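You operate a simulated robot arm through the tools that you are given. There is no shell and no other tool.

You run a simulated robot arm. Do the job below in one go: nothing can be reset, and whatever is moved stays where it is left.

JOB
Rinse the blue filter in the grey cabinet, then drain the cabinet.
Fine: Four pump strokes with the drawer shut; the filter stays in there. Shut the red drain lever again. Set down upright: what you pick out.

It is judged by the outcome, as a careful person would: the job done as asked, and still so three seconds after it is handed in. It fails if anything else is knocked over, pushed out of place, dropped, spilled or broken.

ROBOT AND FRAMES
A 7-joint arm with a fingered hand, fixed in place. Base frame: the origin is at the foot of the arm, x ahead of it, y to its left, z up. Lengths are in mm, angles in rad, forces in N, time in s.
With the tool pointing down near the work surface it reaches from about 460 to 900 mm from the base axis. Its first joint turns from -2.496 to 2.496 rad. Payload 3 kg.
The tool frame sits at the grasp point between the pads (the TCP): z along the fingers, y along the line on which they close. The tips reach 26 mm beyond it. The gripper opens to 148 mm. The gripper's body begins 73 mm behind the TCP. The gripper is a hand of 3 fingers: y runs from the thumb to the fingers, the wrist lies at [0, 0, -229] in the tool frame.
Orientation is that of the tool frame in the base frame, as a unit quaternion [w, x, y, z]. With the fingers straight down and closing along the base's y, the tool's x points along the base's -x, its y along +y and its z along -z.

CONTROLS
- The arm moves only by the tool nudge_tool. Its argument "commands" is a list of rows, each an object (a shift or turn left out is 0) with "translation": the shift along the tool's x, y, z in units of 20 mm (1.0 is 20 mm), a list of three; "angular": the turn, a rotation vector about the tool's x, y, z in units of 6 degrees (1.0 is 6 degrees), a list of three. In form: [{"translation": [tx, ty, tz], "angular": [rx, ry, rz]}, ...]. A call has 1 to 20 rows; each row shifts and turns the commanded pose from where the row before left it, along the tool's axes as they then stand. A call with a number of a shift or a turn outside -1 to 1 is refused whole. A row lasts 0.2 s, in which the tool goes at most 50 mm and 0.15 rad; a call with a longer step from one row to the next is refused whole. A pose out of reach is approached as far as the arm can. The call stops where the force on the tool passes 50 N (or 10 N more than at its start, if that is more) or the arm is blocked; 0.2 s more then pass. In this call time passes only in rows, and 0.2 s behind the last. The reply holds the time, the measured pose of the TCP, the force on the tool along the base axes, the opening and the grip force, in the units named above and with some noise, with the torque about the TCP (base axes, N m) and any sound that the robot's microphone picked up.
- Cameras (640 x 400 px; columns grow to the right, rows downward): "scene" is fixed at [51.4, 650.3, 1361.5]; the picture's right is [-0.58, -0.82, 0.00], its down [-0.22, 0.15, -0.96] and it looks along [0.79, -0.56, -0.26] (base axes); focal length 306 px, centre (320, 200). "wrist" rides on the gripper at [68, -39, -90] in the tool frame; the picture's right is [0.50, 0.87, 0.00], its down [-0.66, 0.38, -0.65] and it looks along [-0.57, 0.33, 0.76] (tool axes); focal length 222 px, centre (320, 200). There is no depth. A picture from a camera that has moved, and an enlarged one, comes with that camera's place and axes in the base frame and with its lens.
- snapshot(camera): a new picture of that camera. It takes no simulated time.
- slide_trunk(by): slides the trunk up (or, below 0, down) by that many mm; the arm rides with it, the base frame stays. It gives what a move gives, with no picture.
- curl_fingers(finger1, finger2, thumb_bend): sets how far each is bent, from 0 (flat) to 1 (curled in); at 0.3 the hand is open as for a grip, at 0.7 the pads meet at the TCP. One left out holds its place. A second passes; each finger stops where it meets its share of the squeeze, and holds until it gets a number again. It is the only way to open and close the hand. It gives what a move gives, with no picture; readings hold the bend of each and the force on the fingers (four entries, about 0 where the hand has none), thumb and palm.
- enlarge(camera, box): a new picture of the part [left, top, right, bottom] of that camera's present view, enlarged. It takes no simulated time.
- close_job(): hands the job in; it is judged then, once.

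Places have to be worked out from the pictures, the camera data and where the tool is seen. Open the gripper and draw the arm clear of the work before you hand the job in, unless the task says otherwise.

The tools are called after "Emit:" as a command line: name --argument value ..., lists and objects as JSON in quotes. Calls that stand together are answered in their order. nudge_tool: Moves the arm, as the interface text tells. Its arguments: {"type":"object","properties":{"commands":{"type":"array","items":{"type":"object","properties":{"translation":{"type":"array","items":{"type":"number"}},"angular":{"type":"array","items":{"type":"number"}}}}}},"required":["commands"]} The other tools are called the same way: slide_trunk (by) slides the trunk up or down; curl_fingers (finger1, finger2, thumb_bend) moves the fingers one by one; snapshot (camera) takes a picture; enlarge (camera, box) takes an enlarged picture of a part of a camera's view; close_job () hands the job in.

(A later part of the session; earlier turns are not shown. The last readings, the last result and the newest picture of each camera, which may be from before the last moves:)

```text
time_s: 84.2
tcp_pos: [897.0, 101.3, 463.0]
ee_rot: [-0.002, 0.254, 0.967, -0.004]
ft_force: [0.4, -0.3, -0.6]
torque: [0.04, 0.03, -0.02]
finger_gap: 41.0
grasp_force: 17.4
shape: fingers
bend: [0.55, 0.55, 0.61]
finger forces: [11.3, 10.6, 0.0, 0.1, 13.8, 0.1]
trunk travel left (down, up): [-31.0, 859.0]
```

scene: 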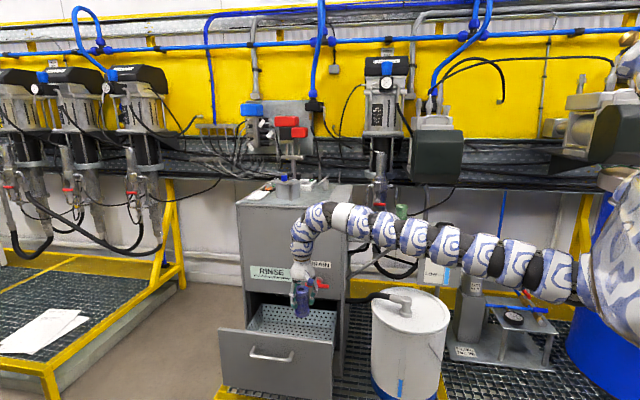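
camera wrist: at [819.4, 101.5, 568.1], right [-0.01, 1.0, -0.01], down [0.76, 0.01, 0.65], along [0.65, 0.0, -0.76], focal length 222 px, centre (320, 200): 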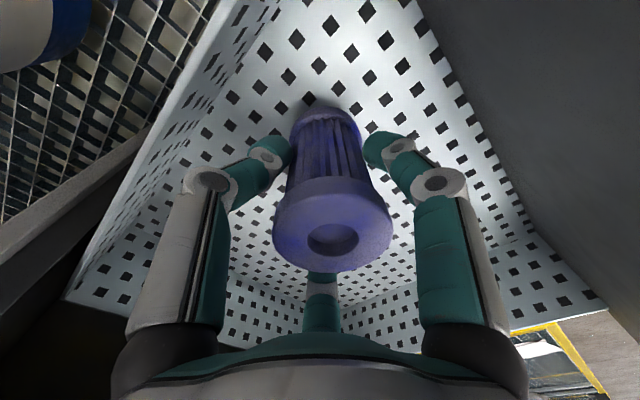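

Emit:
enlarge --camera "wrist" --box '[220, 60, 420, 200]'

Emit:
enlarge --camera "scene" --box '[270, 290, 350, 350]'

```text
2.86 times, centred on (320, 130) of wrist
camera zoom: at [819.4, 101.5, 556.1], right [-0.01, 1.0, -0.01], down [0.76, 0.01, 0.65], along [0.65, 0.0, -0.76], focal length 635 px, centre (320, 400)
```

zoom: 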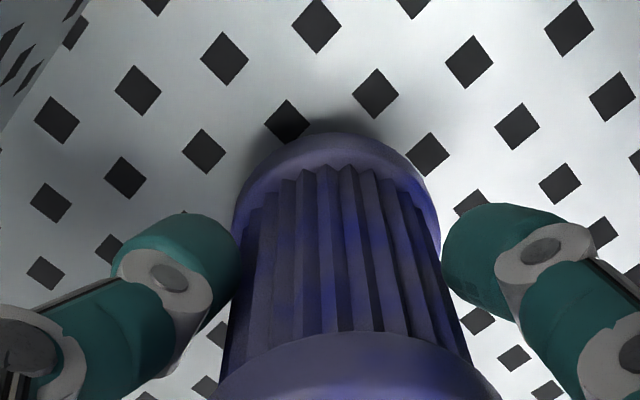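

```text
6.67 times, centred on (310, 320) of scene
camera zoom: at [51.4, 650.3, 1361.5], right [-0.58, -0.82, 0.0], down [-0.22, 0.15, -0.96], along [0.79, -0.56, -0.26], focal length 2038 px, centre (387, -600)
```

zoom: 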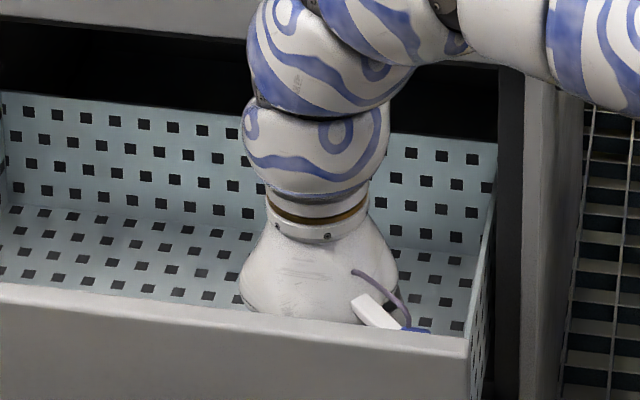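

The contact shadow is tight around the base now; I continue in 3 mm steps.

Emit:
slide_trunk --by -3

Emit:
slide_trunk --by -3

Emit:
slide_trunk --by -3

```text
time_s: 84.8
tcp_pos: [896.9, 101.6, 462.0]
ee_rot: [-0.001, 0.253, 0.967, -0.003]
ft_force: [-0.4, 0.4, -0.8]
torque: [0.0, -0.02, 0.01]
finger_gap: 41.3
grasp_force: 17.8
shape: fingers
bend: [0.55, 0.55, 0.61]
finger forces: [11.4, 10.6, 0.0, 0.0, 13.8, 0.0]
trunk travel left (down, up): [-28.0, 862.0]
```

```text
time_s: 85.3
tcp_pos: [897.1, 100.4, 458.5]
ee_rot: [-0.001, 0.253, 0.967, -0.004]
ft_force: [-0.9, -0.5, 0.2]
torque: [0.0, 0.0, 0.0]
finger_gap: 41.2
grasp_force: 17.5
shape: fingers
bend: [0.55, 0.55, 0.61]
finger forces: [11.4, 10.6, 0.0, 0.0, 13.8, 0.0]
trunk travel left (down, up): [-25.0, 865.0]
```

```text
time_s: 85.8
tcp_pos: [897.6, 100.6, 456.4]
ee_rot: [-0.001, 0.254, 0.967, -0.003]
ft_force: [0.3, -0.3, -0.6]
torque: [-0.01, -0.01, -0.02]
finger_gap: 41.1
grasp_force: 17.6
shape: fingers
bend: [0.55, 0.55, 0.61]
finger forces: [11.2, 10.6, 0.0, 0.0, 13.8, 0.0]
trunk travel left (down, up): [-22.0, 868.0]
```

Emit:
slide_trunk --by -3

Emit:
slide_trunk --by -3

Emit:
slide_trunk --by -3

Emit:
enlarge --camera "wrist" --box '[220, 60, 420, 200]'

```text
time_s: 86.3
tcp_pos: [896.6, 101.4, 453.1]
ee_rot: [-0.002, 0.254, 0.967, -0.004]
ft_force: [0.6, 0.2, -1.1]
torque: [0.01, 0.01, 0.0]
finger_gap: 41.0
grasp_force: 17.9
shape: fingers
bend: [0.55, 0.55, 0.61]
finger forces: [11.3, 10.5, 0.0, 0.0, 13.8, 0.1]
trunk travel left (down, up): [-19.0, 871.0]
```

```text
time_s: 86.8
tcp_pos: [897.0, 100.9, 451.3]
ee_rot: [0.0, 0.253, 0.967, -0.003]
ft_force: [-0.1, -2.0, 5.3]
torque: [0.08, -0.01, 0.01]
finger_gap: 41.2
grasp_force: 18.5
shape: fingers
bend: [0.55, 0.55, 0.61]
finger forces: [11.0, 10.1, 0.0, 0.0, 15.0, 0.0]
trunk travel left (down, up): [-16.0, 874.0]
```

```text
time_s: 87.3
tcp_pos: [896.6, 100.9, 449.4]
ee_rot: [0.001, 0.254, 0.967, -0.004]
ft_force: [-1.7, -3.0, 19.6]
torque: [0.09, 0.0, 0.04]
finger_gap: 41.0
grasp_force: 20.4
shape: fingers
bend: [0.55, 0.55, 0.61]
finger forces: [12.2, 11.4, 0.1, 0.1, 17.2, 0.0]
trunk travel left (down, up): [-13.0, 877.0]
```

```text
2.86 times, centred on (320, 130) of wrist
camera zoom: at [819.2, 101.3, 540.4], right [-0.01, 1.0, -0.01], down [0.76, 0.01, 0.65], along [0.65, 0.0, -0.76], focal length 635 px, centre (320, 400)
```

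zoom: 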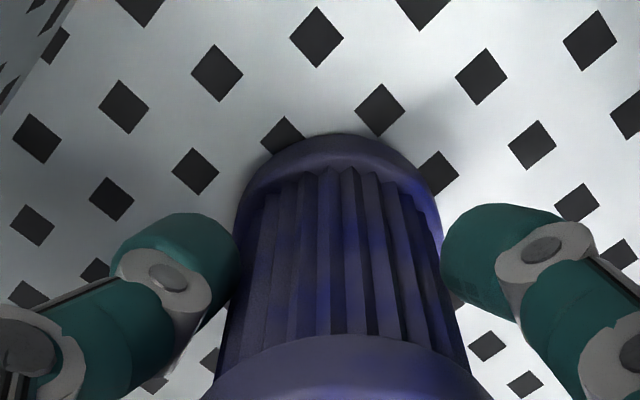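

Contact: 20 N up, centred under the filter, so its base stands on the basket floor (z≈375). I relieve 2 mm and open the fingers just enough.

Emit:
slide_trunk --by 2

Emit:
curl_fingers --finger1 0.48 --finger2 0.48 --thumb_bend 0.5

Emit:
snapshot --camera "wrist"

```text
time_s: 87.9
tcp_pos: [897.3, 101.1, 450.0]
ee_rot: [0.001, 0.254, 0.967, -0.002]
ft_force: [0.9, -2.6, 13.0]
torque: [0.12, -0.1, 0.03]
finger_gap: 41.2
grasp_force: 19.9
shape: fingers
bend: [0.55, 0.55, 0.61]
finger forces: [11.8, 11.3, 0.0, 0.1, 15.8, 0.1]
trunk travel left (down, up): [-15.0, 875.0]
```

```text
time_s: 88.9
tcp_pos: [896.6, 102.2, 448.3]
ee_rot: [-0.001, 0.254, 0.967, -0.003]
ft_force: [0.6, -0.2, -0.2]
torque: [0.01, -0.01, -0.01]
finger_gap: 65.1
grasp_force: 0.1
shape: fingers
bend: [0.48, 0.48, 0.5]
finger forces: [0.0, 0.0, 0.1, 0.1, 0.2, 0.0]
trunk travel left (down, up): [-15.0, 875.0]
```

```text
taken
camera wrist: at [819.3, 101.5, 540.1], right [-0.01, 1.0, -0.01], down [0.76, 0.01, 0.65], along [0.65, 0.0, -0.76], focal length 222 px, centre (320, 200)
```

wrist: 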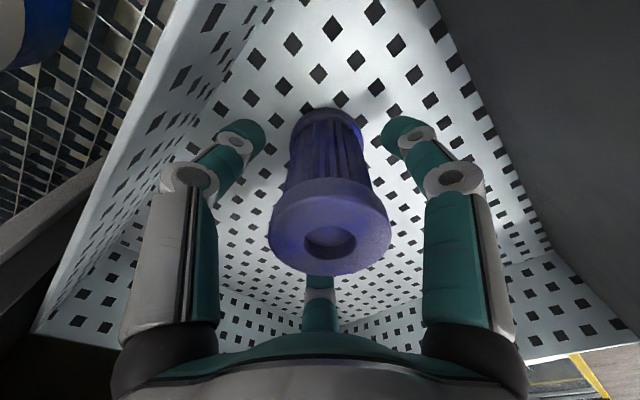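

The filter stands free in the basket. I open a touch more and rise straight up with the trunk.

Emit:
curl_fingers --finger1 0.44 --finger2 0.44 --thumb_bend 0.44

Emit:
slide_trunk --by 40

Emit:
snapshot --camera "wrist"

```text
time_s: 89.9
tcp_pos: [896.1, 101.9, 448.2]
ee_rot: [-0.001, 0.254, 0.967, -0.003]
ft_force: [-0.4, -0.2, 0.8]
torque: [-0.01, 0.01, -0.01]
finger_gap: 81.2
grasp_force: 0.1
shape: fingers
bend: [0.44, 0.44, 0.44]
finger forces: [0.0, 0.0, 0.0, 0.0, 0.0, 0.1]
trunk travel left (down, up): [-15.0, 875.0]
```

```text
time_s: 90.7
tcp_pos: [897.1, 100.8, 489.7]
ee_rot: [-0.001, 0.254, 0.967, -0.004]
ft_force: [-0.5, 0.8, -0.6]
torque: [0.0, -0.04, 0.02]
finger_gap: 81.4
grasp_force: 0.0
shape: fingers
bend: [0.44, 0.44, 0.44]
finger forces: [0.0, 0.0, 0.0, 0.0, 0.0, 0.0]
trunk travel left (down, up): [-55.0, 835.0]
```

```text
taken
camera wrist: at [819.4, 101.5, 580.1], right [-0.01, 1.0, -0.01], down [0.76, 0.01, 0.65], along [0.65, 0.0, -0.76], focal length 222 px, centre (320, 200)
```

wrist: 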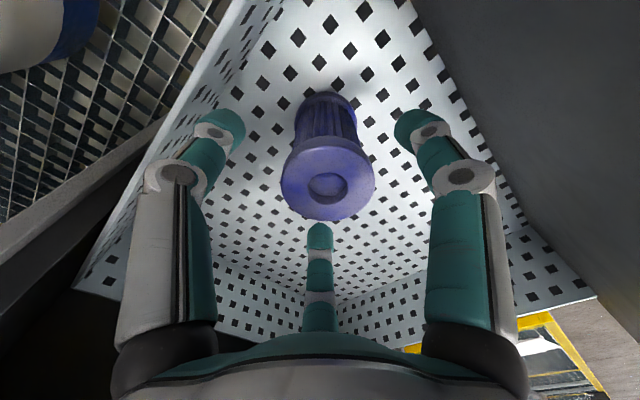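

The filter stands upright on its own. I rise well clear of the drawer with the trunk and check the scene.

Emit:
slide_trunk --by 380

Emit:
snapshot --camera "wrist"

Emit:
enlarge --camera "scene" --box '[210, 240, 370, 390]'

```text
time_s: 94.4
tcp_pos: [895.5, 101.8, 867.5]
ee_rot: [0.0, 0.254, 0.967, -0.003]
ft_force: [-0.4, -0.7, 0.8]
torque: [0.0, -0.03, 0.04]
finger_gap: 81.6
grasp_force: 0.1
shape: fingers
bend: [0.44, 0.44, 0.44]
finger forces: [0.0, 0.0, 0.0, 0.0, 0.0, 0.1]
trunk travel left (down, up): [-435.0, 455.0]
```

```text
taken
camera wrist: at [819.5, 101.5, 960.1], right [-0.01, 1.0, -0.01], down [0.76, 0.01, 0.65], along [0.65, 0.0, -0.76], focal length 222 px, centre (320, 200)
```

wrist: 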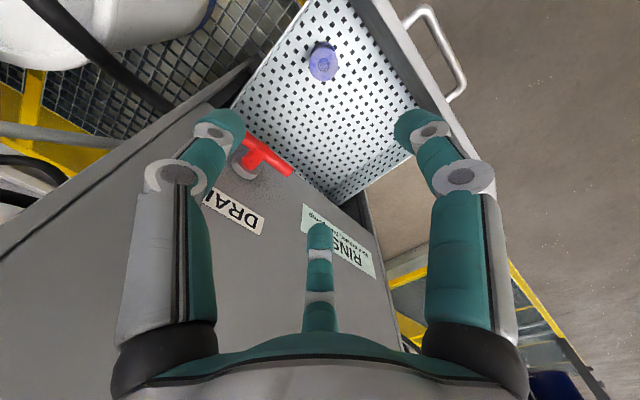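

```text
2.67 times, centred on (290, 315) of scene
camera zoom: at [51.4, 650.3, 1361.5], right [-0.58, -0.82, 0.0], down [-0.22, 0.15, -0.96], along [0.79, -0.56, -0.26], focal length 815 px, centre (400, -107)
```

zoom: 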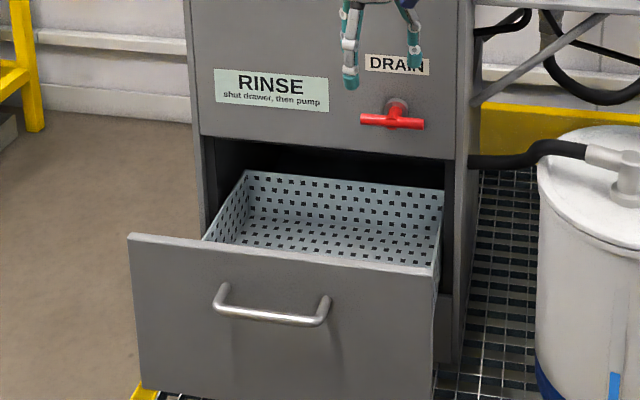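

The filter stands upright in the basket. Next I go back to the pre-handle station at about (794,322) and restore the handle-grasp orientation.

Emit:
nudge_tool --commands '[{"translation": [0.9, 0.64, 0]}, {"translation": [0.9, 0.64, 0]}, {"translation": [0.9, 0.64, 0]}, {"translation": [0.9, 0.64, 0]}, {"translation": [0.9, 0.64, 0]}, {"translation": [0.9, 0.64, 0]}, {"translation": [0.9, 0.64, 0]}, {"translation": [0.9, 0.64, 0]}, {"translation": [0.9, 0.64, 0]}, {"translation": [0.9, 0.64, 0]}, {"translation": [0.9, 0.64, 0]}]'

Emit:
nudge_tool --commands '[{"angular": [0, 0, -1]}, {"angular": [0, 0, -1]}, {"angular": [0, 0, -1]}, {"angular": [0, 0, -1]}, {"angular": [0, 0, -1]}, {"angular": [0, 0, -1]}, {"angular": [0, 0, -1]}, {"angular": [0, 0, -1]}, {"angular": [0, 0, -1]}, {"angular": [0, 0, -1]}, {"angular": [0, 0, -1]}, {"angular": [0, 0, -1]}, {"angular": [0, 0, -1]}, {"angular": [0, 0, -1]}, {"angular": [0, 0, -1]}, {"angular": [0, 0, -1]}, {"angular": [0, 0, -1]}, {"angular": [0, 0, -1]}, {"angular": [0, 0, -0.2]}]'

Emit:
nudge_tool --commands '[{"angular": [1, 0, 0]}, {"angular": [1, 0, 0]}, {"angular": [1, 0, 0]}, {"angular": [1, 0, 0]}, {"angular": [1, 0, 0]}, {"angular": [1, 0, 0]}, {"angular": [1, 0, 0]}, {"angular": [1, 0, 0]}, {"angular": [1, 0, 0]}, {"angular": [1, 0, 0]}, {"angular": [0, 0, 1]}, {"angular": [0, 0, 1]}, {"angular": [0, 0, 1]}]'

Emit:
snapshot --camera "wrist"

Emit:
snapshot --camera "scene"

```text
time_s: 96.8
tcp_pos: [778.6, 318.3, 868.7]
ee_rot: [0.002, 0.254, 0.967, -0.005]
ft_force: [0.0, 0.5, 1.2]
torque: [-0.04, -0.02, 0.01]
finger_gap: 82.0
grasp_force: 0.0
shape: fingers
bend: [0.44, 0.44, 0.44]
finger forces: [0.1, 0.0, 0.0, 0.0, 0.0, 0.0]
out of reach, approached as far as the arm can: row 10, 11
trunk travel left (down, up): [-435.0, 455.0]
```

```text
time_s: 100.8
tcp_pos: [781.8, 316.1, 868.6]
ee_rot: [-0.003, -0.642, 0.767, -0.001]
ft_force: [-0.4, -0.3, -0.7]
torque: [-0.04, -0.01, 0.0]
finger_gap: 81.9
grasp_force: 0.2
shape: fingers
bend: [0.44, 0.44, 0.44]
finger forces: [0.0, 0.0, 0.0, 0.0, 0.0, 0.0]
trunk travel left (down, up): [-435.0, 455.0]
```

```text
time_s: 103.6
tcp_pos: [787.3, 323.0, 864.9]
ee_rot: [0.374, -0.446, 0.743, -0.331]
ft_force: [0.3, -0.6, -1.4]
torque: [0.0, -0.01, 0.0]
finger_gap: 81.5
grasp_force: 0.1
shape: fingers
bend: [0.44, 0.44, 0.44]
finger forces: [0.1, 0.0, 0.0, 0.0, 0.1, 0.1]
out of reach, approached as far as the arm can: row 7, 8
trunk travel left (down, up): [-435.0, 455.0]
```

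```text
taken
camera wrist: at [705.5, 262.0, 926.3], right [-0.52, -0.12, -0.85], down [-0.5, 0.85, 0.19], along [0.69, 0.52, -0.5], focal length 222 px, centre (320, 200)
```

wrist: 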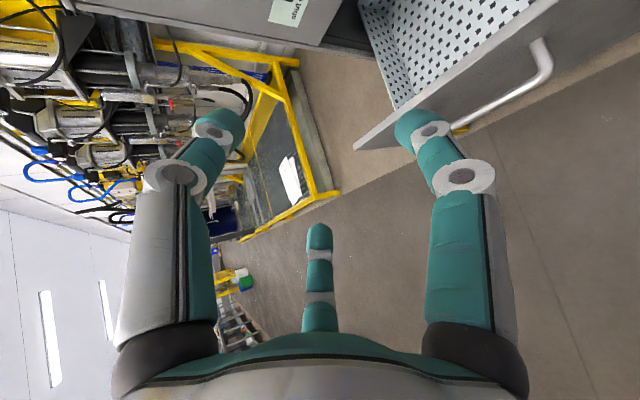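

```text
taken
```

scene: 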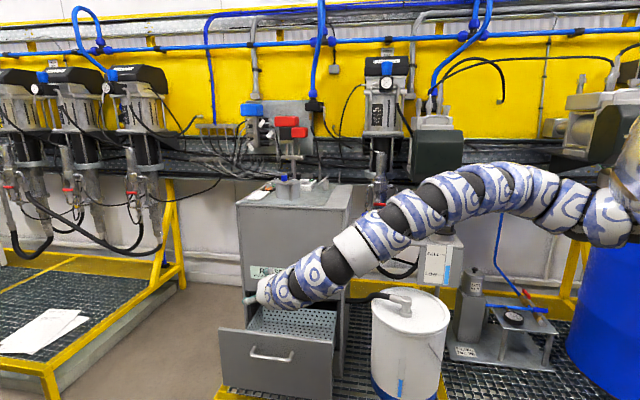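

At (787,323,865) with the handle-grasp orientation. I lower the trunk back to its earlier handle height and preshape the hand.

Emit:
slide_trunk --by -267

Emit:
curl_fingers --finger1 0.38 --finger2 0.38 --thumb_bend 0.55

Emit:
snapshot --camera "wrist"

```text
time_s: 106.3
tcp_pos: [787.5, 322.6, 598.2]
ee_rot: [0.374, -0.446, 0.743, -0.331]
ft_force: [-0.1, 0.5, -0.2]
torque: [-0.03, 0.05, -0.01]
finger_gap: 81.9
grasp_force: 0.0
shape: fingers
bend: [0.44, 0.44, 0.44]
finger forces: [0.0, 0.0, 0.1, 0.0, 0.1, 0.0]
trunk travel left (down, up): [-168.0, 722.0]
```

```text
time_s: 107.3
tcp_pos: [786.7, 323.6, 598.2]
ee_rot: [0.374, -0.446, 0.742, -0.332]
ft_force: [0.8, -0.1, 1.0]
torque: [0.0, -0.01, -0.01]
finger_gap: 75.1
grasp_force: 0.1
shape: fingers
bend: [0.38, 0.38, 0.55]
finger forces: [0.1, 0.0, 0.0, 0.0, 0.1, 0.0]
trunk travel left (down, up): [-168.0, 722.0]
```

```text
taken
camera wrist: at [705.6, 262.0, 659.4], right [-0.52, -0.12, -0.84], down [-0.5, 0.84, 0.19], along [0.69, 0.52, -0.5], focal length 222 px, centre (320, 200)
```

wrist: 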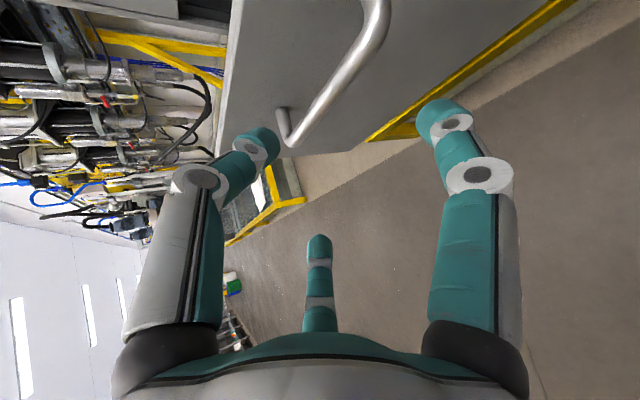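

Emit:
nudge_tool --commands '[{"translation": [0.21, -0.22, 0.95]}, {"translation": [0.21, -0.22, 0.95]}, {"translation": [0.21, -0.22, 0.95]}]'

Emit:
snapshot --camera "wrist"

```text
time_s: 108.1
tcp_pos: [838.5, 297.8, 578.1]
ee_rot: [0.373, -0.446, 0.743, -0.332]
ft_force: [-0.3, 0.3, -0.5]
torque: [-0.04, 0.0, -0.05]
finger_gap: 74.9
grasp_force: 0.1
shape: fingers
bend: [0.38, 0.38, 0.55]
finger forces: [0.1, 0.0, 0.0, 0.0, 0.1, 0.0]
trunk travel left (down, up): [-168.0, 722.0]
```

```text
taken
camera wrist: at [755.8, 236.4, 638.8], right [-0.52, -0.12, -0.85], down [-0.5, 0.84, 0.19], along [0.69, 0.52, -0.5], focal length 222 px, centre (320, 200)
```

wrist: 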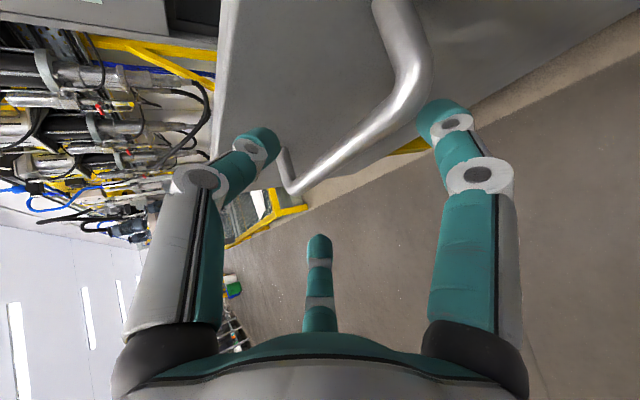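

The view matches the earlier pre-grasp view. I advance 26 mm and close on the bar.

Emit:
nudge_tool --commands '[{"translation": [0.06, 0, 0.65]}, {"translation": [0.06, 0, 0.6]}]'

Emit:
curl_fingers --finger1 0.72 --finger2 0.72 --thumb_bend 0.72

Emit:
snapshot --camera "wrist"

```text
time_s: 108.7
tcp_pos: [857.7, 292.1, 563.9]
ee_rot: [0.374, -0.447, 0.743, -0.331]
ft_force: [-1.0, 0.5, -1.1]
torque: [0.01, 0.04, 0.01]
finger_gap: 73.9
grasp_force: 0.9
shape: fingers
bend: [0.38, 0.38, 0.55]
finger forces: [0.0, 0.0, 0.0, 0.1, 0.9, 0.1]
trunk travel left (down, up): [-168.0, 722.0]
```

```text
time_s: 109.7
tcp_pos: [858.2, 291.3, 563.9]
ee_rot: [0.373, -0.446, 0.743, -0.331]
ft_force: [1.6, 1.1, -10.5]
torque: [0.06, 0.04, 0.09]
finger_gap: 5.3
grasp_force: 8.4
shape: fingers
bend: [0.66, 0.63, 0.69]
finger forces: [6.5, 7.3, 0.0, 0.0, 3.2, 0.0]
trunk travel left (down, up): [-168.0, 722.0]
```

```text
taken
camera wrist: at [776.3, 230.5, 624.2], right [-0.52, -0.12, -0.84], down [-0.5, 0.84, 0.19], along [0.69, 0.52, -0.5], focal length 222 px, centre (320, 200)
```

wrist: 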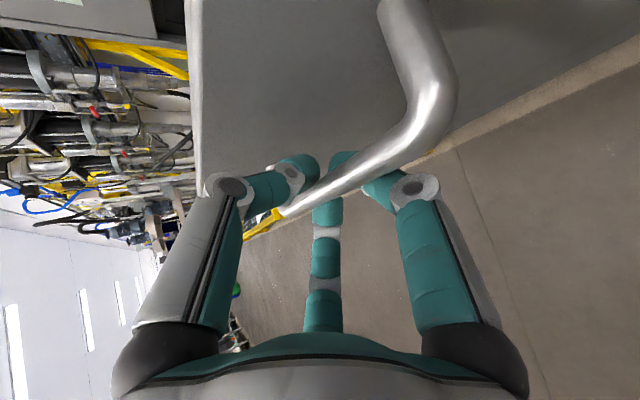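

Handle gripped again. I push the drawer back along the reverse of its opening path at a gentle 60 mm/s, 120 mm first.

Emit:
nudge_tool --commands '[{"translation": [0.13, -0.169, 0.211]}, {"translation": [0.217, -0.282, 0.351]}, {"translation": [0.26, -0.338, 0.422]}, {"translation": [0.26, -0.338, 0.422]}, {"translation": [0.26, -0.338, 0.422]}, {"translation": [0.26, -0.338, 0.422]}, {"translation": [0.26, -0.338, 0.422]}, {"translation": [0.26, -0.338, 0.422]}, {"translation": [0.26, -0.338, 0.422]}, {"translation": [0.217, -0.282, 0.351]}]'

Emit:
enlarge --camera "scene" --box '[210, 240, 370, 390]'

Emit:
snapshot --camera "wrist"

```text
time_s: 111.9
tcp_pos: [935.2, 213.2, 564.0]
ee_rot: [0.372, -0.446, 0.743, -0.331]
ft_force: [6.7, 5.6, -14.0]
torque: [0.08, 0.02, 0.13]
finger_gap: 4.4
grasp_force: 9.2
shape: fingers
bend: [0.67, 0.63, 0.7]
finger forces: [7.7, 8.1, 0.1, 0.0, 2.5, 0.1]
trunk travel left (down, up): [-168.0, 722.0]
```

```text
2.67 times, centred on (290, 315) of scene
camera zoom: at [51.4, 650.3, 1361.5], right [-0.58, -0.82, 0.0], down [-0.22, 0.15, -0.96], along [0.79, -0.56, -0.26], focal length 815 px, centre (400, -107)
```

zoom: 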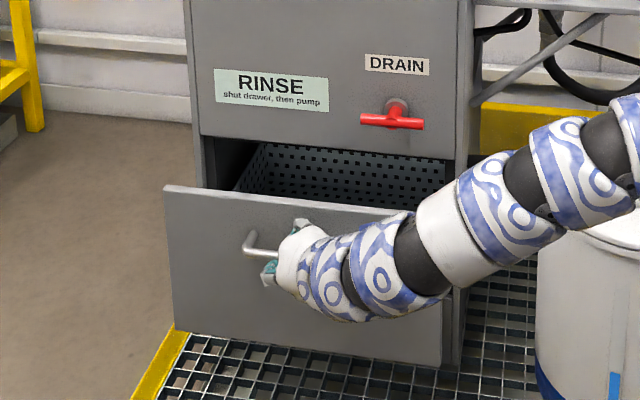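

```text
taken
camera wrist: at [853.1, 150.7, 624.7], right [-0.52, -0.12, -0.84], down [-0.5, 0.85, 0.19], along [0.69, 0.52, -0.5], focal length 222 px, centre (320, 200)
```

wrist: 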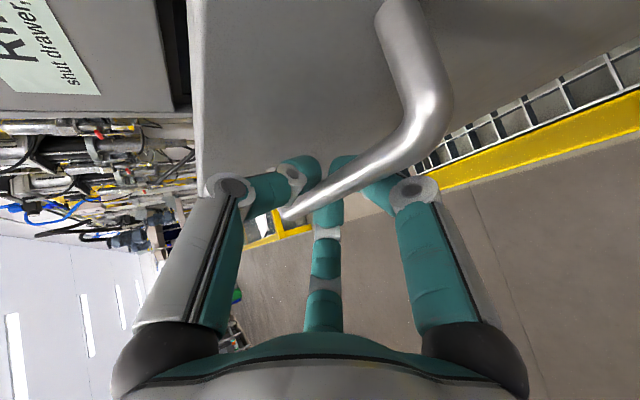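

110 mm in, 139 mm to go. I continue pushing at the same pace.

Emit:
nudge_tool --commands '[{"translation": [0.217, -0.282, 0.351]}, {"translation": [0.26, -0.338, 0.422]}, {"translation": [0.26, -0.338, 0.422]}, {"translation": [0.26, -0.338, 0.422]}, {"translation": [0.26, -0.338, 0.422]}, {"translation": [0.26, -0.338, 0.422]}, {"translation": [0.26, -0.338, 0.422]}, {"translation": [0.26, -0.338, 0.422]}, {"translation": [0.26, -0.338, 0.422]}, {"translation": [0.217, -0.282, 0.351]}, {"translation": [0.13, -0.169, 0.211]}]'

Emit:
enlarge --camera "scene" --box '[210, 240, 370, 390]'

Emit:
snapshot --camera "wrist"

```text
time_s: 114.3
tcp_pos: [1018.2, 124.5, 564.2]
ee_rot: [0.373, -0.447, 0.743, -0.33]
ft_force: [6.8, 8.8, -13.3]
torque: [0.17, -0.03, 0.13]
finger_gap: 3.6
grasp_force: 8.8
shape: fingers
bend: [0.68, 0.62, 0.71]
finger forces: [8.9, 7.2, 0.0, 0.0, 1.6, 0.1]
trunk travel left (down, up): [-168.0, 722.0]
```

```text
2.67 times, centred on (290, 315) of scene
camera zoom: at [51.4, 650.3, 1361.5], right [-0.58, -0.82, 0.0], down [-0.22, 0.15, -0.96], along [0.79, -0.56, -0.26], focal length 815 px, centre (400, -107)
```

zoom: 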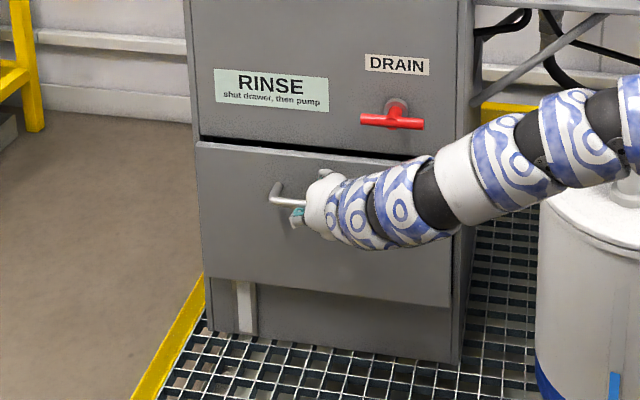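

```text
taken
camera wrist: at [936.6, 63.3, 624.6], right [-0.52, -0.12, -0.84], down [-0.5, 0.84, 0.19], along [0.69, 0.52, -0.5], focal length 222 px, centre (320, 200)
```

wrist: 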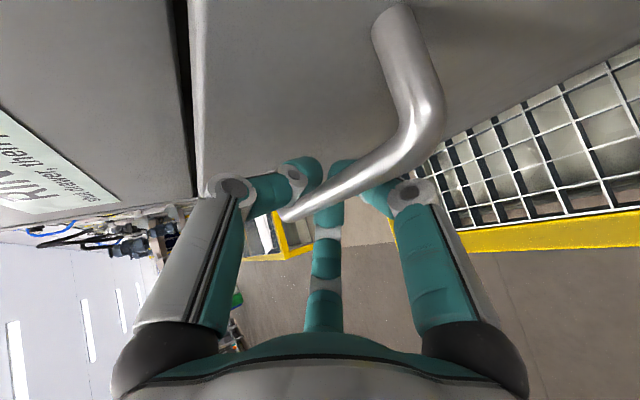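

About 18–20 mm remain. I push on in small steps until the force rises at the stop.

Emit:
nudge_tool --commands '[{"translation": [0.173, -0.225, 0.281]}, {"translation": [0.173, -0.225, 0.281]}, {"translation": [0.13, -0.169, 0.211]}]'

Emit:
enlarge --camera "scene" --box '[230, 260, 350, 370]'

```text
time_s: 115.1
tcp_pos: [1033.4, 108.8, 562.2]
ee_rot: [0.373, -0.447, 0.743, -0.331]
ft_force: [0.2, 8.7, -12.0]
torque: [0.07, 0.04, 0.06]
finger_gap: 2.6
grasp_force: 8.6
shape: fingers
bend: [0.69, 0.63, 0.71]
finger forces: [7.3, 7.7, 0.1, 0.1, 1.4, 0.0]
trunk travel left (down, up): [-168.0, 722.0]
```

```text
3.64 times, centred on (290, 315) of scene
camera zoom: at [51.4, 650.3, 1361.5], right [-0.58, -0.82, 0.0], down [-0.22, 0.15, -0.96], along [0.79, -0.56, -0.26], focal length 1112 px, centre (429, -218)
```

zoom: 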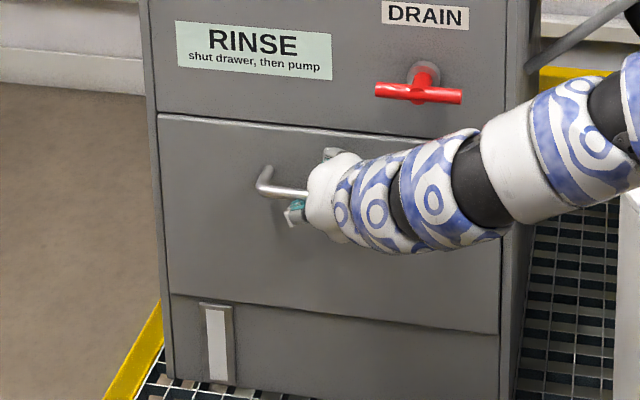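

It looks shut. I give a last 8 mm push to make sure it is against the stop.

Emit:
nudge_tool --commands '[{"translation": [0.087, -0.113, 0.141]}, {"translation": [0.087, -0.113, 0.141]}]'

Emit:
snapshot --camera "wrist"

Emit:
enlarge --camera "scene" --box '[230, 260, 350, 370]'

```text
time_s: 115.7
tcp_pos: [1036.9, 106.1, 564.1]
ee_rot: [0.374, -0.447, 0.743, -0.33]
ft_force: [-15.2, 14.2, -14.5]
torque: [0.18, 0.13, -0.04]
finger_gap: 1.9
grasp_force: 9.5
shape: fingers
bend: [0.71, 0.63, 0.72]
finger forces: [10.2, 9.4, 0.0, 0.0, 0.1, 0.1]
trunk travel left (down, up): [-168.0, 722.0]
```

```text
taken
camera wrist: at [955.9, 43.4, 624.2], right [-0.52, -0.13, -0.84], down [-0.5, 0.84, 0.19], along [0.69, 0.52, -0.5], focal length 222 px, centre (320, 200)
```

wrist: 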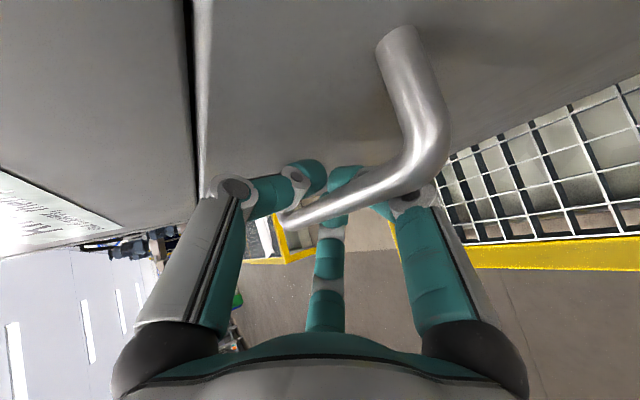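

```text
3.64 times, centred on (290, 315) of scene
camera zoom: at [51.4, 650.3, 1361.5], right [-0.58, -0.82, 0.0], down [-0.22, 0.15, -0.96], along [0.79, -0.56, -0.26], focal length 1112 px, centre (429, -218)
```

zoom: 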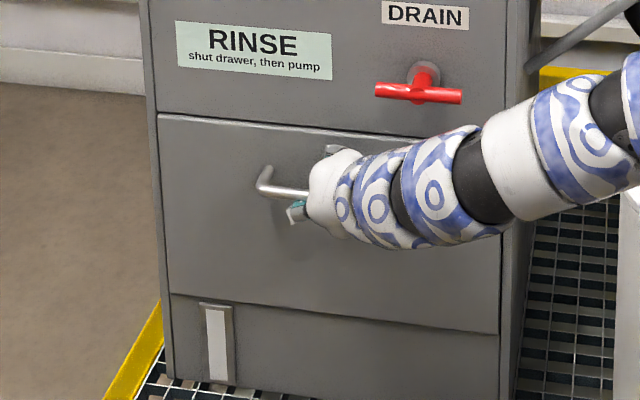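

The force along the normal rose to about 21 N: the drawer is fully shut. I ease off 6 mm, open the hand and withdraw along the tool axis.

Emit:
nudge_tool --commands '[{"translation": [-0.13, 0.169, -0.211]}]'

Emit:
curl_fingers --finger1 0.38 --finger2 0.38 --thumb_bend 0.56

Emit:
nudge_tool --commands '[{"translation": [0, 0, -0.3]}, {"translation": [0, 0, -0.7]}, {"translation": [0, 0, -1]}, {"translation": [0, 0, -1]}, {"translation": [0, 0, -1]}]'

Emit:
enlarge --camera "scene" --box '[230, 260, 350, 370]'

Emit:
snapshot --camera "wrist"

```text
time_s: 116.1
tcp_pos: [1036.7, 106.0, 563.9]
ee_rot: [0.372, -0.445, 0.744, -0.332]
ft_force: [2.0, 9.6, -17.8]
torque: [0.08, -0.08, -0.01]
finger_gap: 2.0
grasp_force: 9.1
shape: fingers
bend: [0.71, 0.63, 0.72]
finger forces: [9.4, 9.4, 0.0, 0.0, 0.1, 0.1]
trunk travel left (down, up): [-168.0, 722.0]
```

```text
time_s: 117.1
tcp_pos: [1033.8, 106.9, 566.2]
ee_rot: [0.374, -0.445, 0.743, -0.331]
ft_force: [-6.9, 3.9, 0.7]
torque: [-0.05, -0.07, -0.02]
finger_gap: 67.7
grasp_force: 3.7
shape: fingers
bend: [0.38, 0.38, 0.59]
finger forces: [0.1, 0.1, 0.1, 0.0, 7.3, 0.0]
trunk travel left (down, up): [-168.0, 722.0]
```

```text
time_s: 118.3
tcp_pos: [965.9, 120.1, 605.9]
ee_rot: [0.374, -0.446, 0.743, -0.331]
ft_force: [-0.4, -0.6, -0.5]
torque: [0.01, -0.03, -0.04]
finger_gap: 73.2
grasp_force: 0.1
shape: fingers
bend: [0.38, 0.38, 0.56]
finger forces: [0.1, 0.0, 0.0, 0.0, 0.0, 0.0]
trunk travel left (down, up): [-168.0, 722.0]
```

```text
3.64 times, centred on (290, 315) of scene
camera zoom: at [51.4, 650.3, 1361.5], right [-0.58, -0.82, 0.0], down [-0.22, 0.15, -0.96], along [0.79, -0.56, -0.26], focal length 1112 px, centre (429, -218)
```

zoom: 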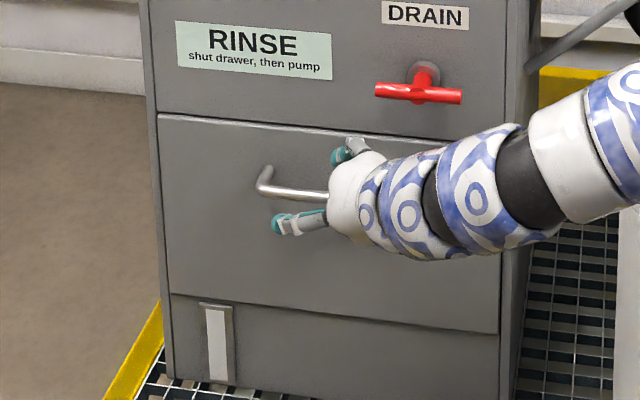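

```text
taken
camera wrist: at [884.3, 59.1, 666.1], right [-0.52, -0.12, -0.84], down [-0.5, 0.84, 0.18], along [0.69, 0.52, -0.5], focal length 222 px, centre (320, 200)
```

wrist: 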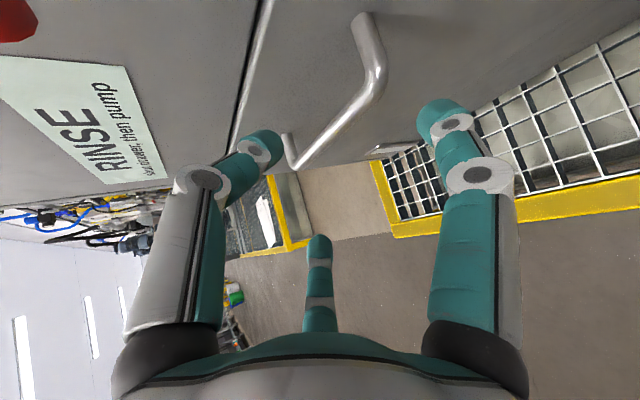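

The drawer is shut again and looks flush. I retreat further from the front, then raise the trunk to travel to the pump knob.

Emit:
nudge_tool --commands '[{"translation": [0, 0, -1]}, {"translation": [0, 0, -1]}, {"translation": [0, 0, -1]}, {"translation": [0, 0, -1]}]'

Emit:
slide_trunk --by 500

Emit:
curl_fingers --finger1 0.7 --finger2 0.7 --thumb_bend 0.7

Emit:
snapshot --camera "wrist"

Emit:
snapshot --camera "scene"

```text
time_s: 119.3
tcp_pos: [947.3, 162.7, 623.3]
ee_rot: [0.373, -0.445, 0.744, -0.332]
ft_force: [0.3, 0.5, -0.7]
torque: [-0.01, 0.02, -0.04]
finger_gap: 73.4
grasp_force: 0.2
shape: fingers
bend: [0.38, 0.38, 0.56]
finger forces: [0.1, 0.1, 0.0, 0.0, 0.0, 0.0]
out of reach, approached as far as the arm can: row 1, 2, 3, 4
trunk travel left (down, up): [-168.0, 722.0]
```

```text
refused: 500 is not a number from -400 to 400
```

```text
time_s: 120.3
tcp_pos: [947.2, 164.1, 623.7]
ee_rot: [0.373, -0.446, 0.743, -0.331]
ft_force: [0.4, 0.1, -0.3]
torque: [-0.02, 0.01, 0.01]
finger_gap: 0.0
grasp_force: 0.1
shape: fingers
bend: [0.69, 0.69, 0.7]
finger forces: [0.0, 0.0, 0.0, 0.0, 0.0, 0.1]
trunk travel left (down, up): [-168.0, 722.0]
```

```text
taken
camera wrist: at [865.3, 101.7, 683.4], right [-0.52, -0.12, -0.84], down [-0.5, 0.85, 0.19], along [0.69, 0.52, -0.5], focal length 222 px, centre (320, 200)
```

wrist: 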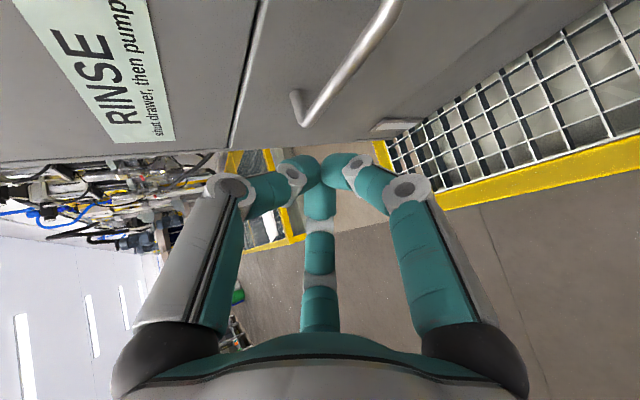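

```text
taken
```

scene: 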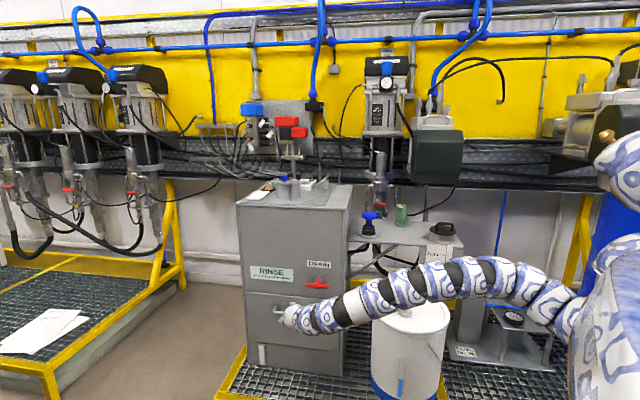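

I raise the trunk 400 mm, with the hand closed to a fist.

Emit:
slide_trunk --by 400

Emit:
nudge_tool --commands '[{"angular": [0, 0, -1]}, {"angular": [0, 0, -1]}, {"angular": [0, 0, -1]}, {"translation": [0, 0.3, -0.3], "angular": [-1, 0, 0]}, {"translation": [0, 0.3, -0.3], "angular": [-1, 0, 0]}, {"translation": [0, 0.3, -0.3], "angular": [-1, 0, 0]}, {"translation": [0, 0.3, -0.3], "angular": [-1, 0, 0]}, {"translation": [0, 0.3, -0.3], "angular": [-1, 0, 0]}, {"translation": [0, 0.4, 0], "angular": [-1, 0, 0]}, {"translation": [0, 0.4, 0], "angular": [-1, 0, 0]}, {"translation": [0, 0.4, 0], "angular": [-1, 0, 0]}, {"translation": [0, 0.4, 0], "angular": [-1, 0, 0]}, {"translation": [0, 0.4, 0], "angular": [-1, 0, 0]}]'

Emit:
snapshot --camera "scene"

```text
time_s: 124.1
tcp_pos: [947.7, 163.7, 1023.4]
ee_rot: [0.373, -0.446, 0.743, -0.332]
ft_force: [0.6, -0.1, 0.2]
torque: [0.0, -0.02, -0.02]
finger_gap: 0.0
grasp_force: 0.1
shape: fingers
bend: [0.69, 0.69, 0.7]
finger forces: [0.0, 0.0, 0.1, 0.1, 0.1, 0.0]
trunk travel left (down, up): [-568.0, 322.0]
```

```text
time_s: 126.9
tcp_pos: [868.1, 176.7, 1008.7]
ee_rot: [-0.004, -0.639, 0.769, -0.002]
ft_force: [0.5, 1.0, 0.4]
torque: [0.01, 0.02, 0.02]
finger_gap: 0.0
grasp_force: 0.0
shape: fingers
bend: [0.69, 0.69, 0.7]
finger forces: [0.0, 0.1, 0.1, 0.0, 0.1, 0.0]
trunk travel left (down, up): [-568.0, 322.0]
```

```text
taken
```

scene: 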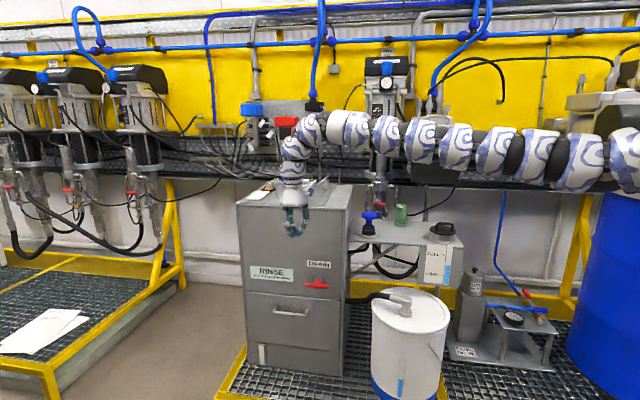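

Vertical now at (868,177,1009). I rotate to the base yaw and raise 80 mm before crossing to the pump side.

Emit:
nudge_tool --commands '[{"angular": [0, 0, 1]}, {"angular": [0, 0, 1]}, {"angular": [0, 0, 1]}, {"angular": [0, 0, 1]}, {"angular": [0, 0, 1]}, {"angular": [0, 0, 1]}, {"angular": [0, 0, 1]}, {"angular": [0, 0, 1]}, {"angular": [0, 0, 1]}, {"angular": [0, 0, 1]}, {"angular": [0, 0, 1]}, {"angular": [0, 0, 1]}, {"angular": [0, 0, 1]}, {"angular": [0, 0, 0.3]}]'

Emit:
slide_trunk --by 80

Emit:
nudge_tool --commands '[{"translation": [0, -1, 0]}, {"translation": [0, -1, 0]}, {"translation": [0, -1, 0]}, {"translation": [0, -1, 0]}, {"translation": [0, -1, 0]}, {"translation": [0, -1, 0]}, {"translation": [0, -1, 0]}, {"translation": [0, -1, 0]}, {"translation": [0, -1, 0]}, {"translation": [0, -1, 0]}]'

```text
time_s: 129.9
tcp_pos: [869.2, 177.0, 1009.0]
ee_rot: [-0.002, 0.002, 1.0, -0.005]
ft_force: [-0.2, -0.5, 0.5]
torque: [0.01, -0.01, 0.02]
finger_gap: 0.0
grasp_force: 0.1
shape: fingers
bend: [0.69, 0.69, 0.7]
finger forces: [0.0, 0.1, 0.0, 0.0, 0.0, 0.1]
trunk travel left (down, up): [-568.0, 322.0]
```

```text
time_s: 131.1
tcp_pos: [868.8, 178.1, 1088.9]
ee_rot: [-0.002, 0.002, 1.0, -0.005]
ft_force: [0.3, -0.4, 0.2]
torque: [0.01, 0.0, -0.02]
finger_gap: 0.3
grasp_force: 0.1
shape: fingers
bend: [0.69, 0.69, 0.7]
finger forces: [0.0, 0.0, 0.0, 0.0, 0.1, 0.0]
trunk travel left (down, up): [-648.0, 242.0]
```

```text
time_s: 133.3
tcp_pos: [867.9, -22.1, 1089.1]
ee_rot: [-0.001, 0.0, 1.0, -0.004]
ft_force: [-0.4, 0.1, 0.0]
torque: [0.01, 0.04, 0.04]
finger_gap: 0.0
grasp_force: 0.0
shape: fingers
bend: [0.69, 0.69, 0.7]
finger forces: [0.0, 0.0, 0.0, 0.0, 0.1, 0.1]
trunk travel left (down, up): [-648.0, 242.0]
```

Emit:
nudge_tool --commands '[{"translation": [0, -1, 0]}, {"translation": [0, -1, 0]}, {"translation": [0, -1, 0]}, {"translation": [0, -1, 0]}, {"translation": [0, -1, 0]}, {"translation": [0, -1, 0]}, {"translation": [0, -1, 0]}, {"translation": [0, -1, 0]}, {"translation": [0, -1, 0]}, {"translation": [0, -1, 0]}, {"translation": [0, -1, 0]}]'

Emit:
snapshot --camera "wrist"

Emit:
snapshot --camera "scene"

```text
time_s: 135.7
tcp_pos: [867.4, -244.1, 1090.9]
ee_rot: [-0.002, 0.002, 1.0, -0.003]
ft_force: [0.1, -0.4, 0.1]
torque: [0.01, 0.02, -0.01]
finger_gap: 0.0
grasp_force: 0.0
shape: fingers
bend: [0.69, 0.69, 0.7]
finger forces: [0.0, 0.0, 0.0, 0.0, 0.0, 0.0]
trunk travel left (down, up): [-648.0, 242.0]
```

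```text
taken
camera wrist: at [800.2, -281.2, 1183.1], right [-0.5, 0.87, 0.0], down [0.66, 0.38, 0.65], along [0.56, 0.32, -0.76], focal length 222 px, centre (320, 200)
```

wrist: 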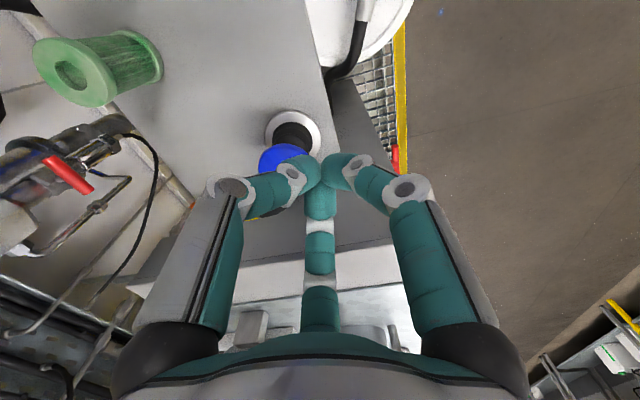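

```text
taken
```

scene: 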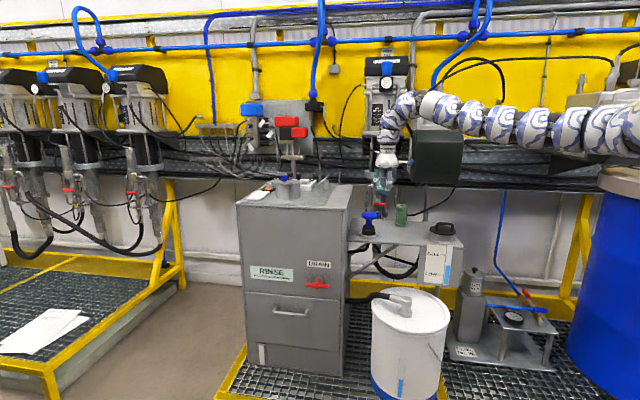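

The knob is ahead at about (945,-247). I test whether the vertical tool can reach that far out while still high above it.

Emit:
nudge_tool --commands '[{"translation": [-1, 0, 0]}, {"translation": [-1, 0, 0]}, {"translation": [-1, -0.1, 0]}, {"translation": [-0.9, -0.1, 0]}]'

Emit:
snapshot --camera "wrist"

Emit:
enlarge --camera "scene" --box '[330, 130, 450, 260]'

```text
time_s: 136.7
tcp_pos: [945.8, -249.7, 1093.0]
ee_rot: [-0.002, 0.004, 1.0, -0.005]
ft_force: [0.0, -0.5, 0.0]
torque: [0.08, -0.02, 0.04]
finger_gap: 0.1
grasp_force: 0.0
shape: fingers
bend: [0.69, 0.69, 0.7]
finger forces: [0.1, 0.0, 0.0, 0.1, 0.0, 0.1]
trunk travel left (down, up): [-648.0, 242.0]
```

```text
taken
camera wrist: at [878.3, -286.9, 1183.1], right [-0.49, 0.87, -0.01], down [0.66, 0.38, 0.65], along [0.57, 0.32, -0.76], focal length 222 px, centre (320, 200)
```

wrist: 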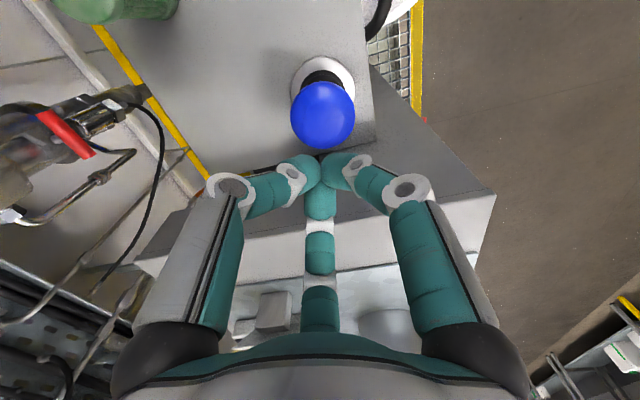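

```text
3.08 times, centred on (390, 195) of scene
camera zoom: at [51.4, 650.3, 1361.5], right [-0.58, -0.82, 0.0], down [-0.22, 0.15, -0.96], along [0.79, -0.56, -0.26], focal length 941 px, centre (105, 215)
```

zoom: 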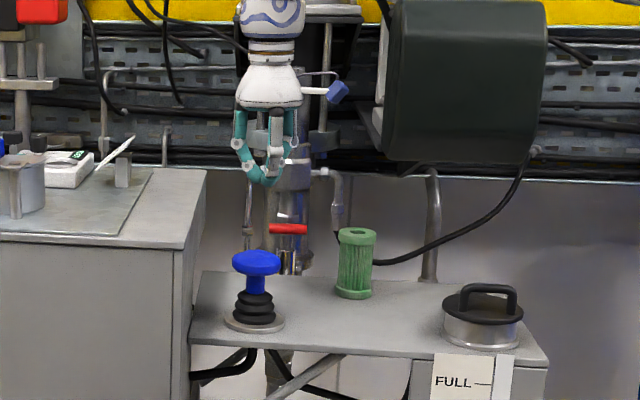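

The vertical tool reaches the knob: its axis is at about (948,-243). I centre over it and descend to just above its top.

Emit:
nudge_tool --commands '[{"translation": [-0.12, 0.33, 0.9]}, {"translation": [0, 0, 1]}, {"translation": [0, 0, 1]}, {"translation": [0, 0, 1]}, {"translation": [0, 0, 0.6]}]'

Emit:
snapshot --camera "wrist"

Emit:
enlarge --camera "scene" --box '[330, 150, 430, 250]'

```text
time_s: 137.9
tcp_pos: [947.2, -241.9, 1002.2]
ee_rot: [-0.002, 0.003, 1.0, -0.003]
ft_force: [-0.1, -0.5, 0.1]
torque: [0.01, 0.0, 0.0]
finger_gap: 0.1
grasp_force: 0.1
shape: fingers
bend: [0.69, 0.69, 0.7]
finger forces: [0.0, 0.0, 0.0, 0.0, 0.1, 0.0]
trunk travel left (down, up): [-648.0, 242.0]
```

```text
taken
camera wrist: at [880.8, -279.4, 1092.9], right [-0.5, 0.87, -0.01], down [0.66, 0.38, 0.65], along [0.56, 0.32, -0.76], focal length 222 px, centre (320, 200)
```

wrist: 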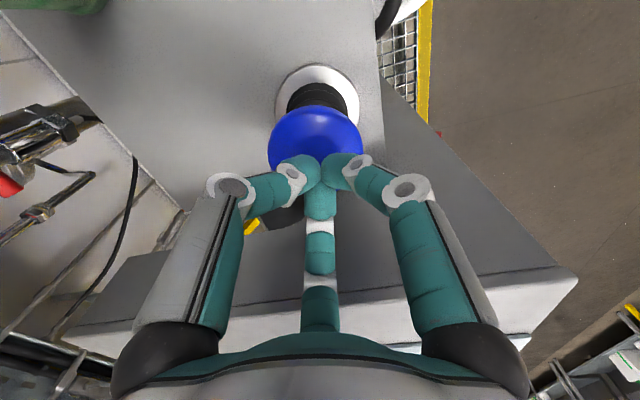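

```text
4.00 times, centred on (380, 200) of scene
camera zoom: at [51.4, 650.3, 1361.5], right [-0.58, -0.82, 0.0], down [-0.22, 0.15, -0.96], along [0.79, -0.56, -0.26], focal length 1223 px, centre (80, 200)
```

zoom: 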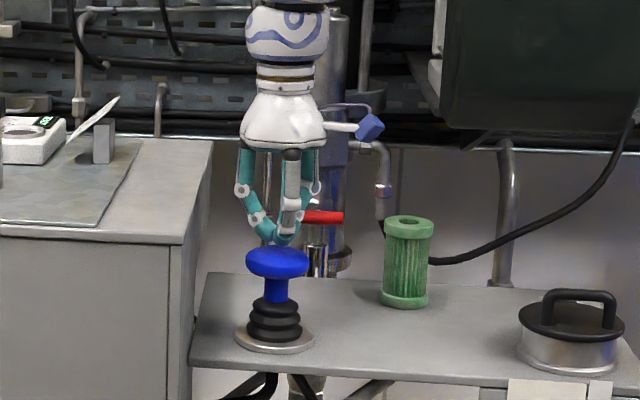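

The fist is centred above the knob. I press down slowly to feel the contact and stroke.

Emit:
nudge_tool --commands '[{"translation": [0, 0, 0.5]}, {"translation": [0, 0, 0.4]}]'

Emit:
nudge_tool --commands '[{"translation": [0, 0, 0.4]}, {"translation": [0, 0, 0.4]}]'

Emit:
enlarge --camera "scene" --box '[330, 150, 430, 250]'

```text
time_s: 138.5
tcp_pos: [946.8, -241.1, 984.9]
ee_rot: [-0.001, 0.002, 1.0, -0.004]
ft_force: [0.1, 0.9, 2.5]
torque: [0.04, 0.01, 0.0]
finger_gap: 0.5
grasp_force: 2.3
shape: fingers
bend: [0.7, 0.7, 0.7]
finger forces: [1.8, 2.3, 0.0, 0.0, 0.0, 0.0]
trunk travel left (down, up): [-648.0, 242.0]
```

```text
time_s: 139.1
tcp_pos: [944.5, -241.1, 968.9]
ee_rot: [-0.001, 0.002, 1.0, -0.005]
ft_force: [2.4, -1.4, 7.7]
torque: [-0.02, -0.1, -0.01]
finger_gap: 0.0
grasp_force: 5.5
shape: fingers
bend: [0.7, 0.7, 0.7]
finger forces: [2.6, 4.9, 0.0, 0.1, 3.7, 0.0]
out of reach, approached as far as the arm can: row 2
trunk travel left (down, up): [-648.0, 242.0]
```

```text
4.00 times, centred on (380, 200) of scene
camera zoom: at [51.4, 650.3, 1361.5], right [-0.58, -0.82, 0.0], down [-0.22, 0.15, -0.96], along [0.79, -0.56, -0.26], focal length 1223 px, centre (80, 200)
```

zoom: 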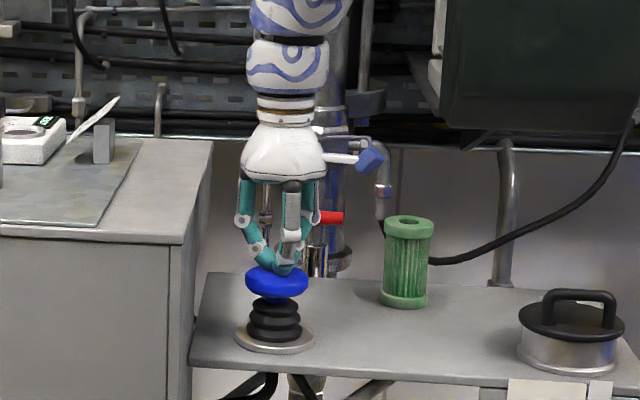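

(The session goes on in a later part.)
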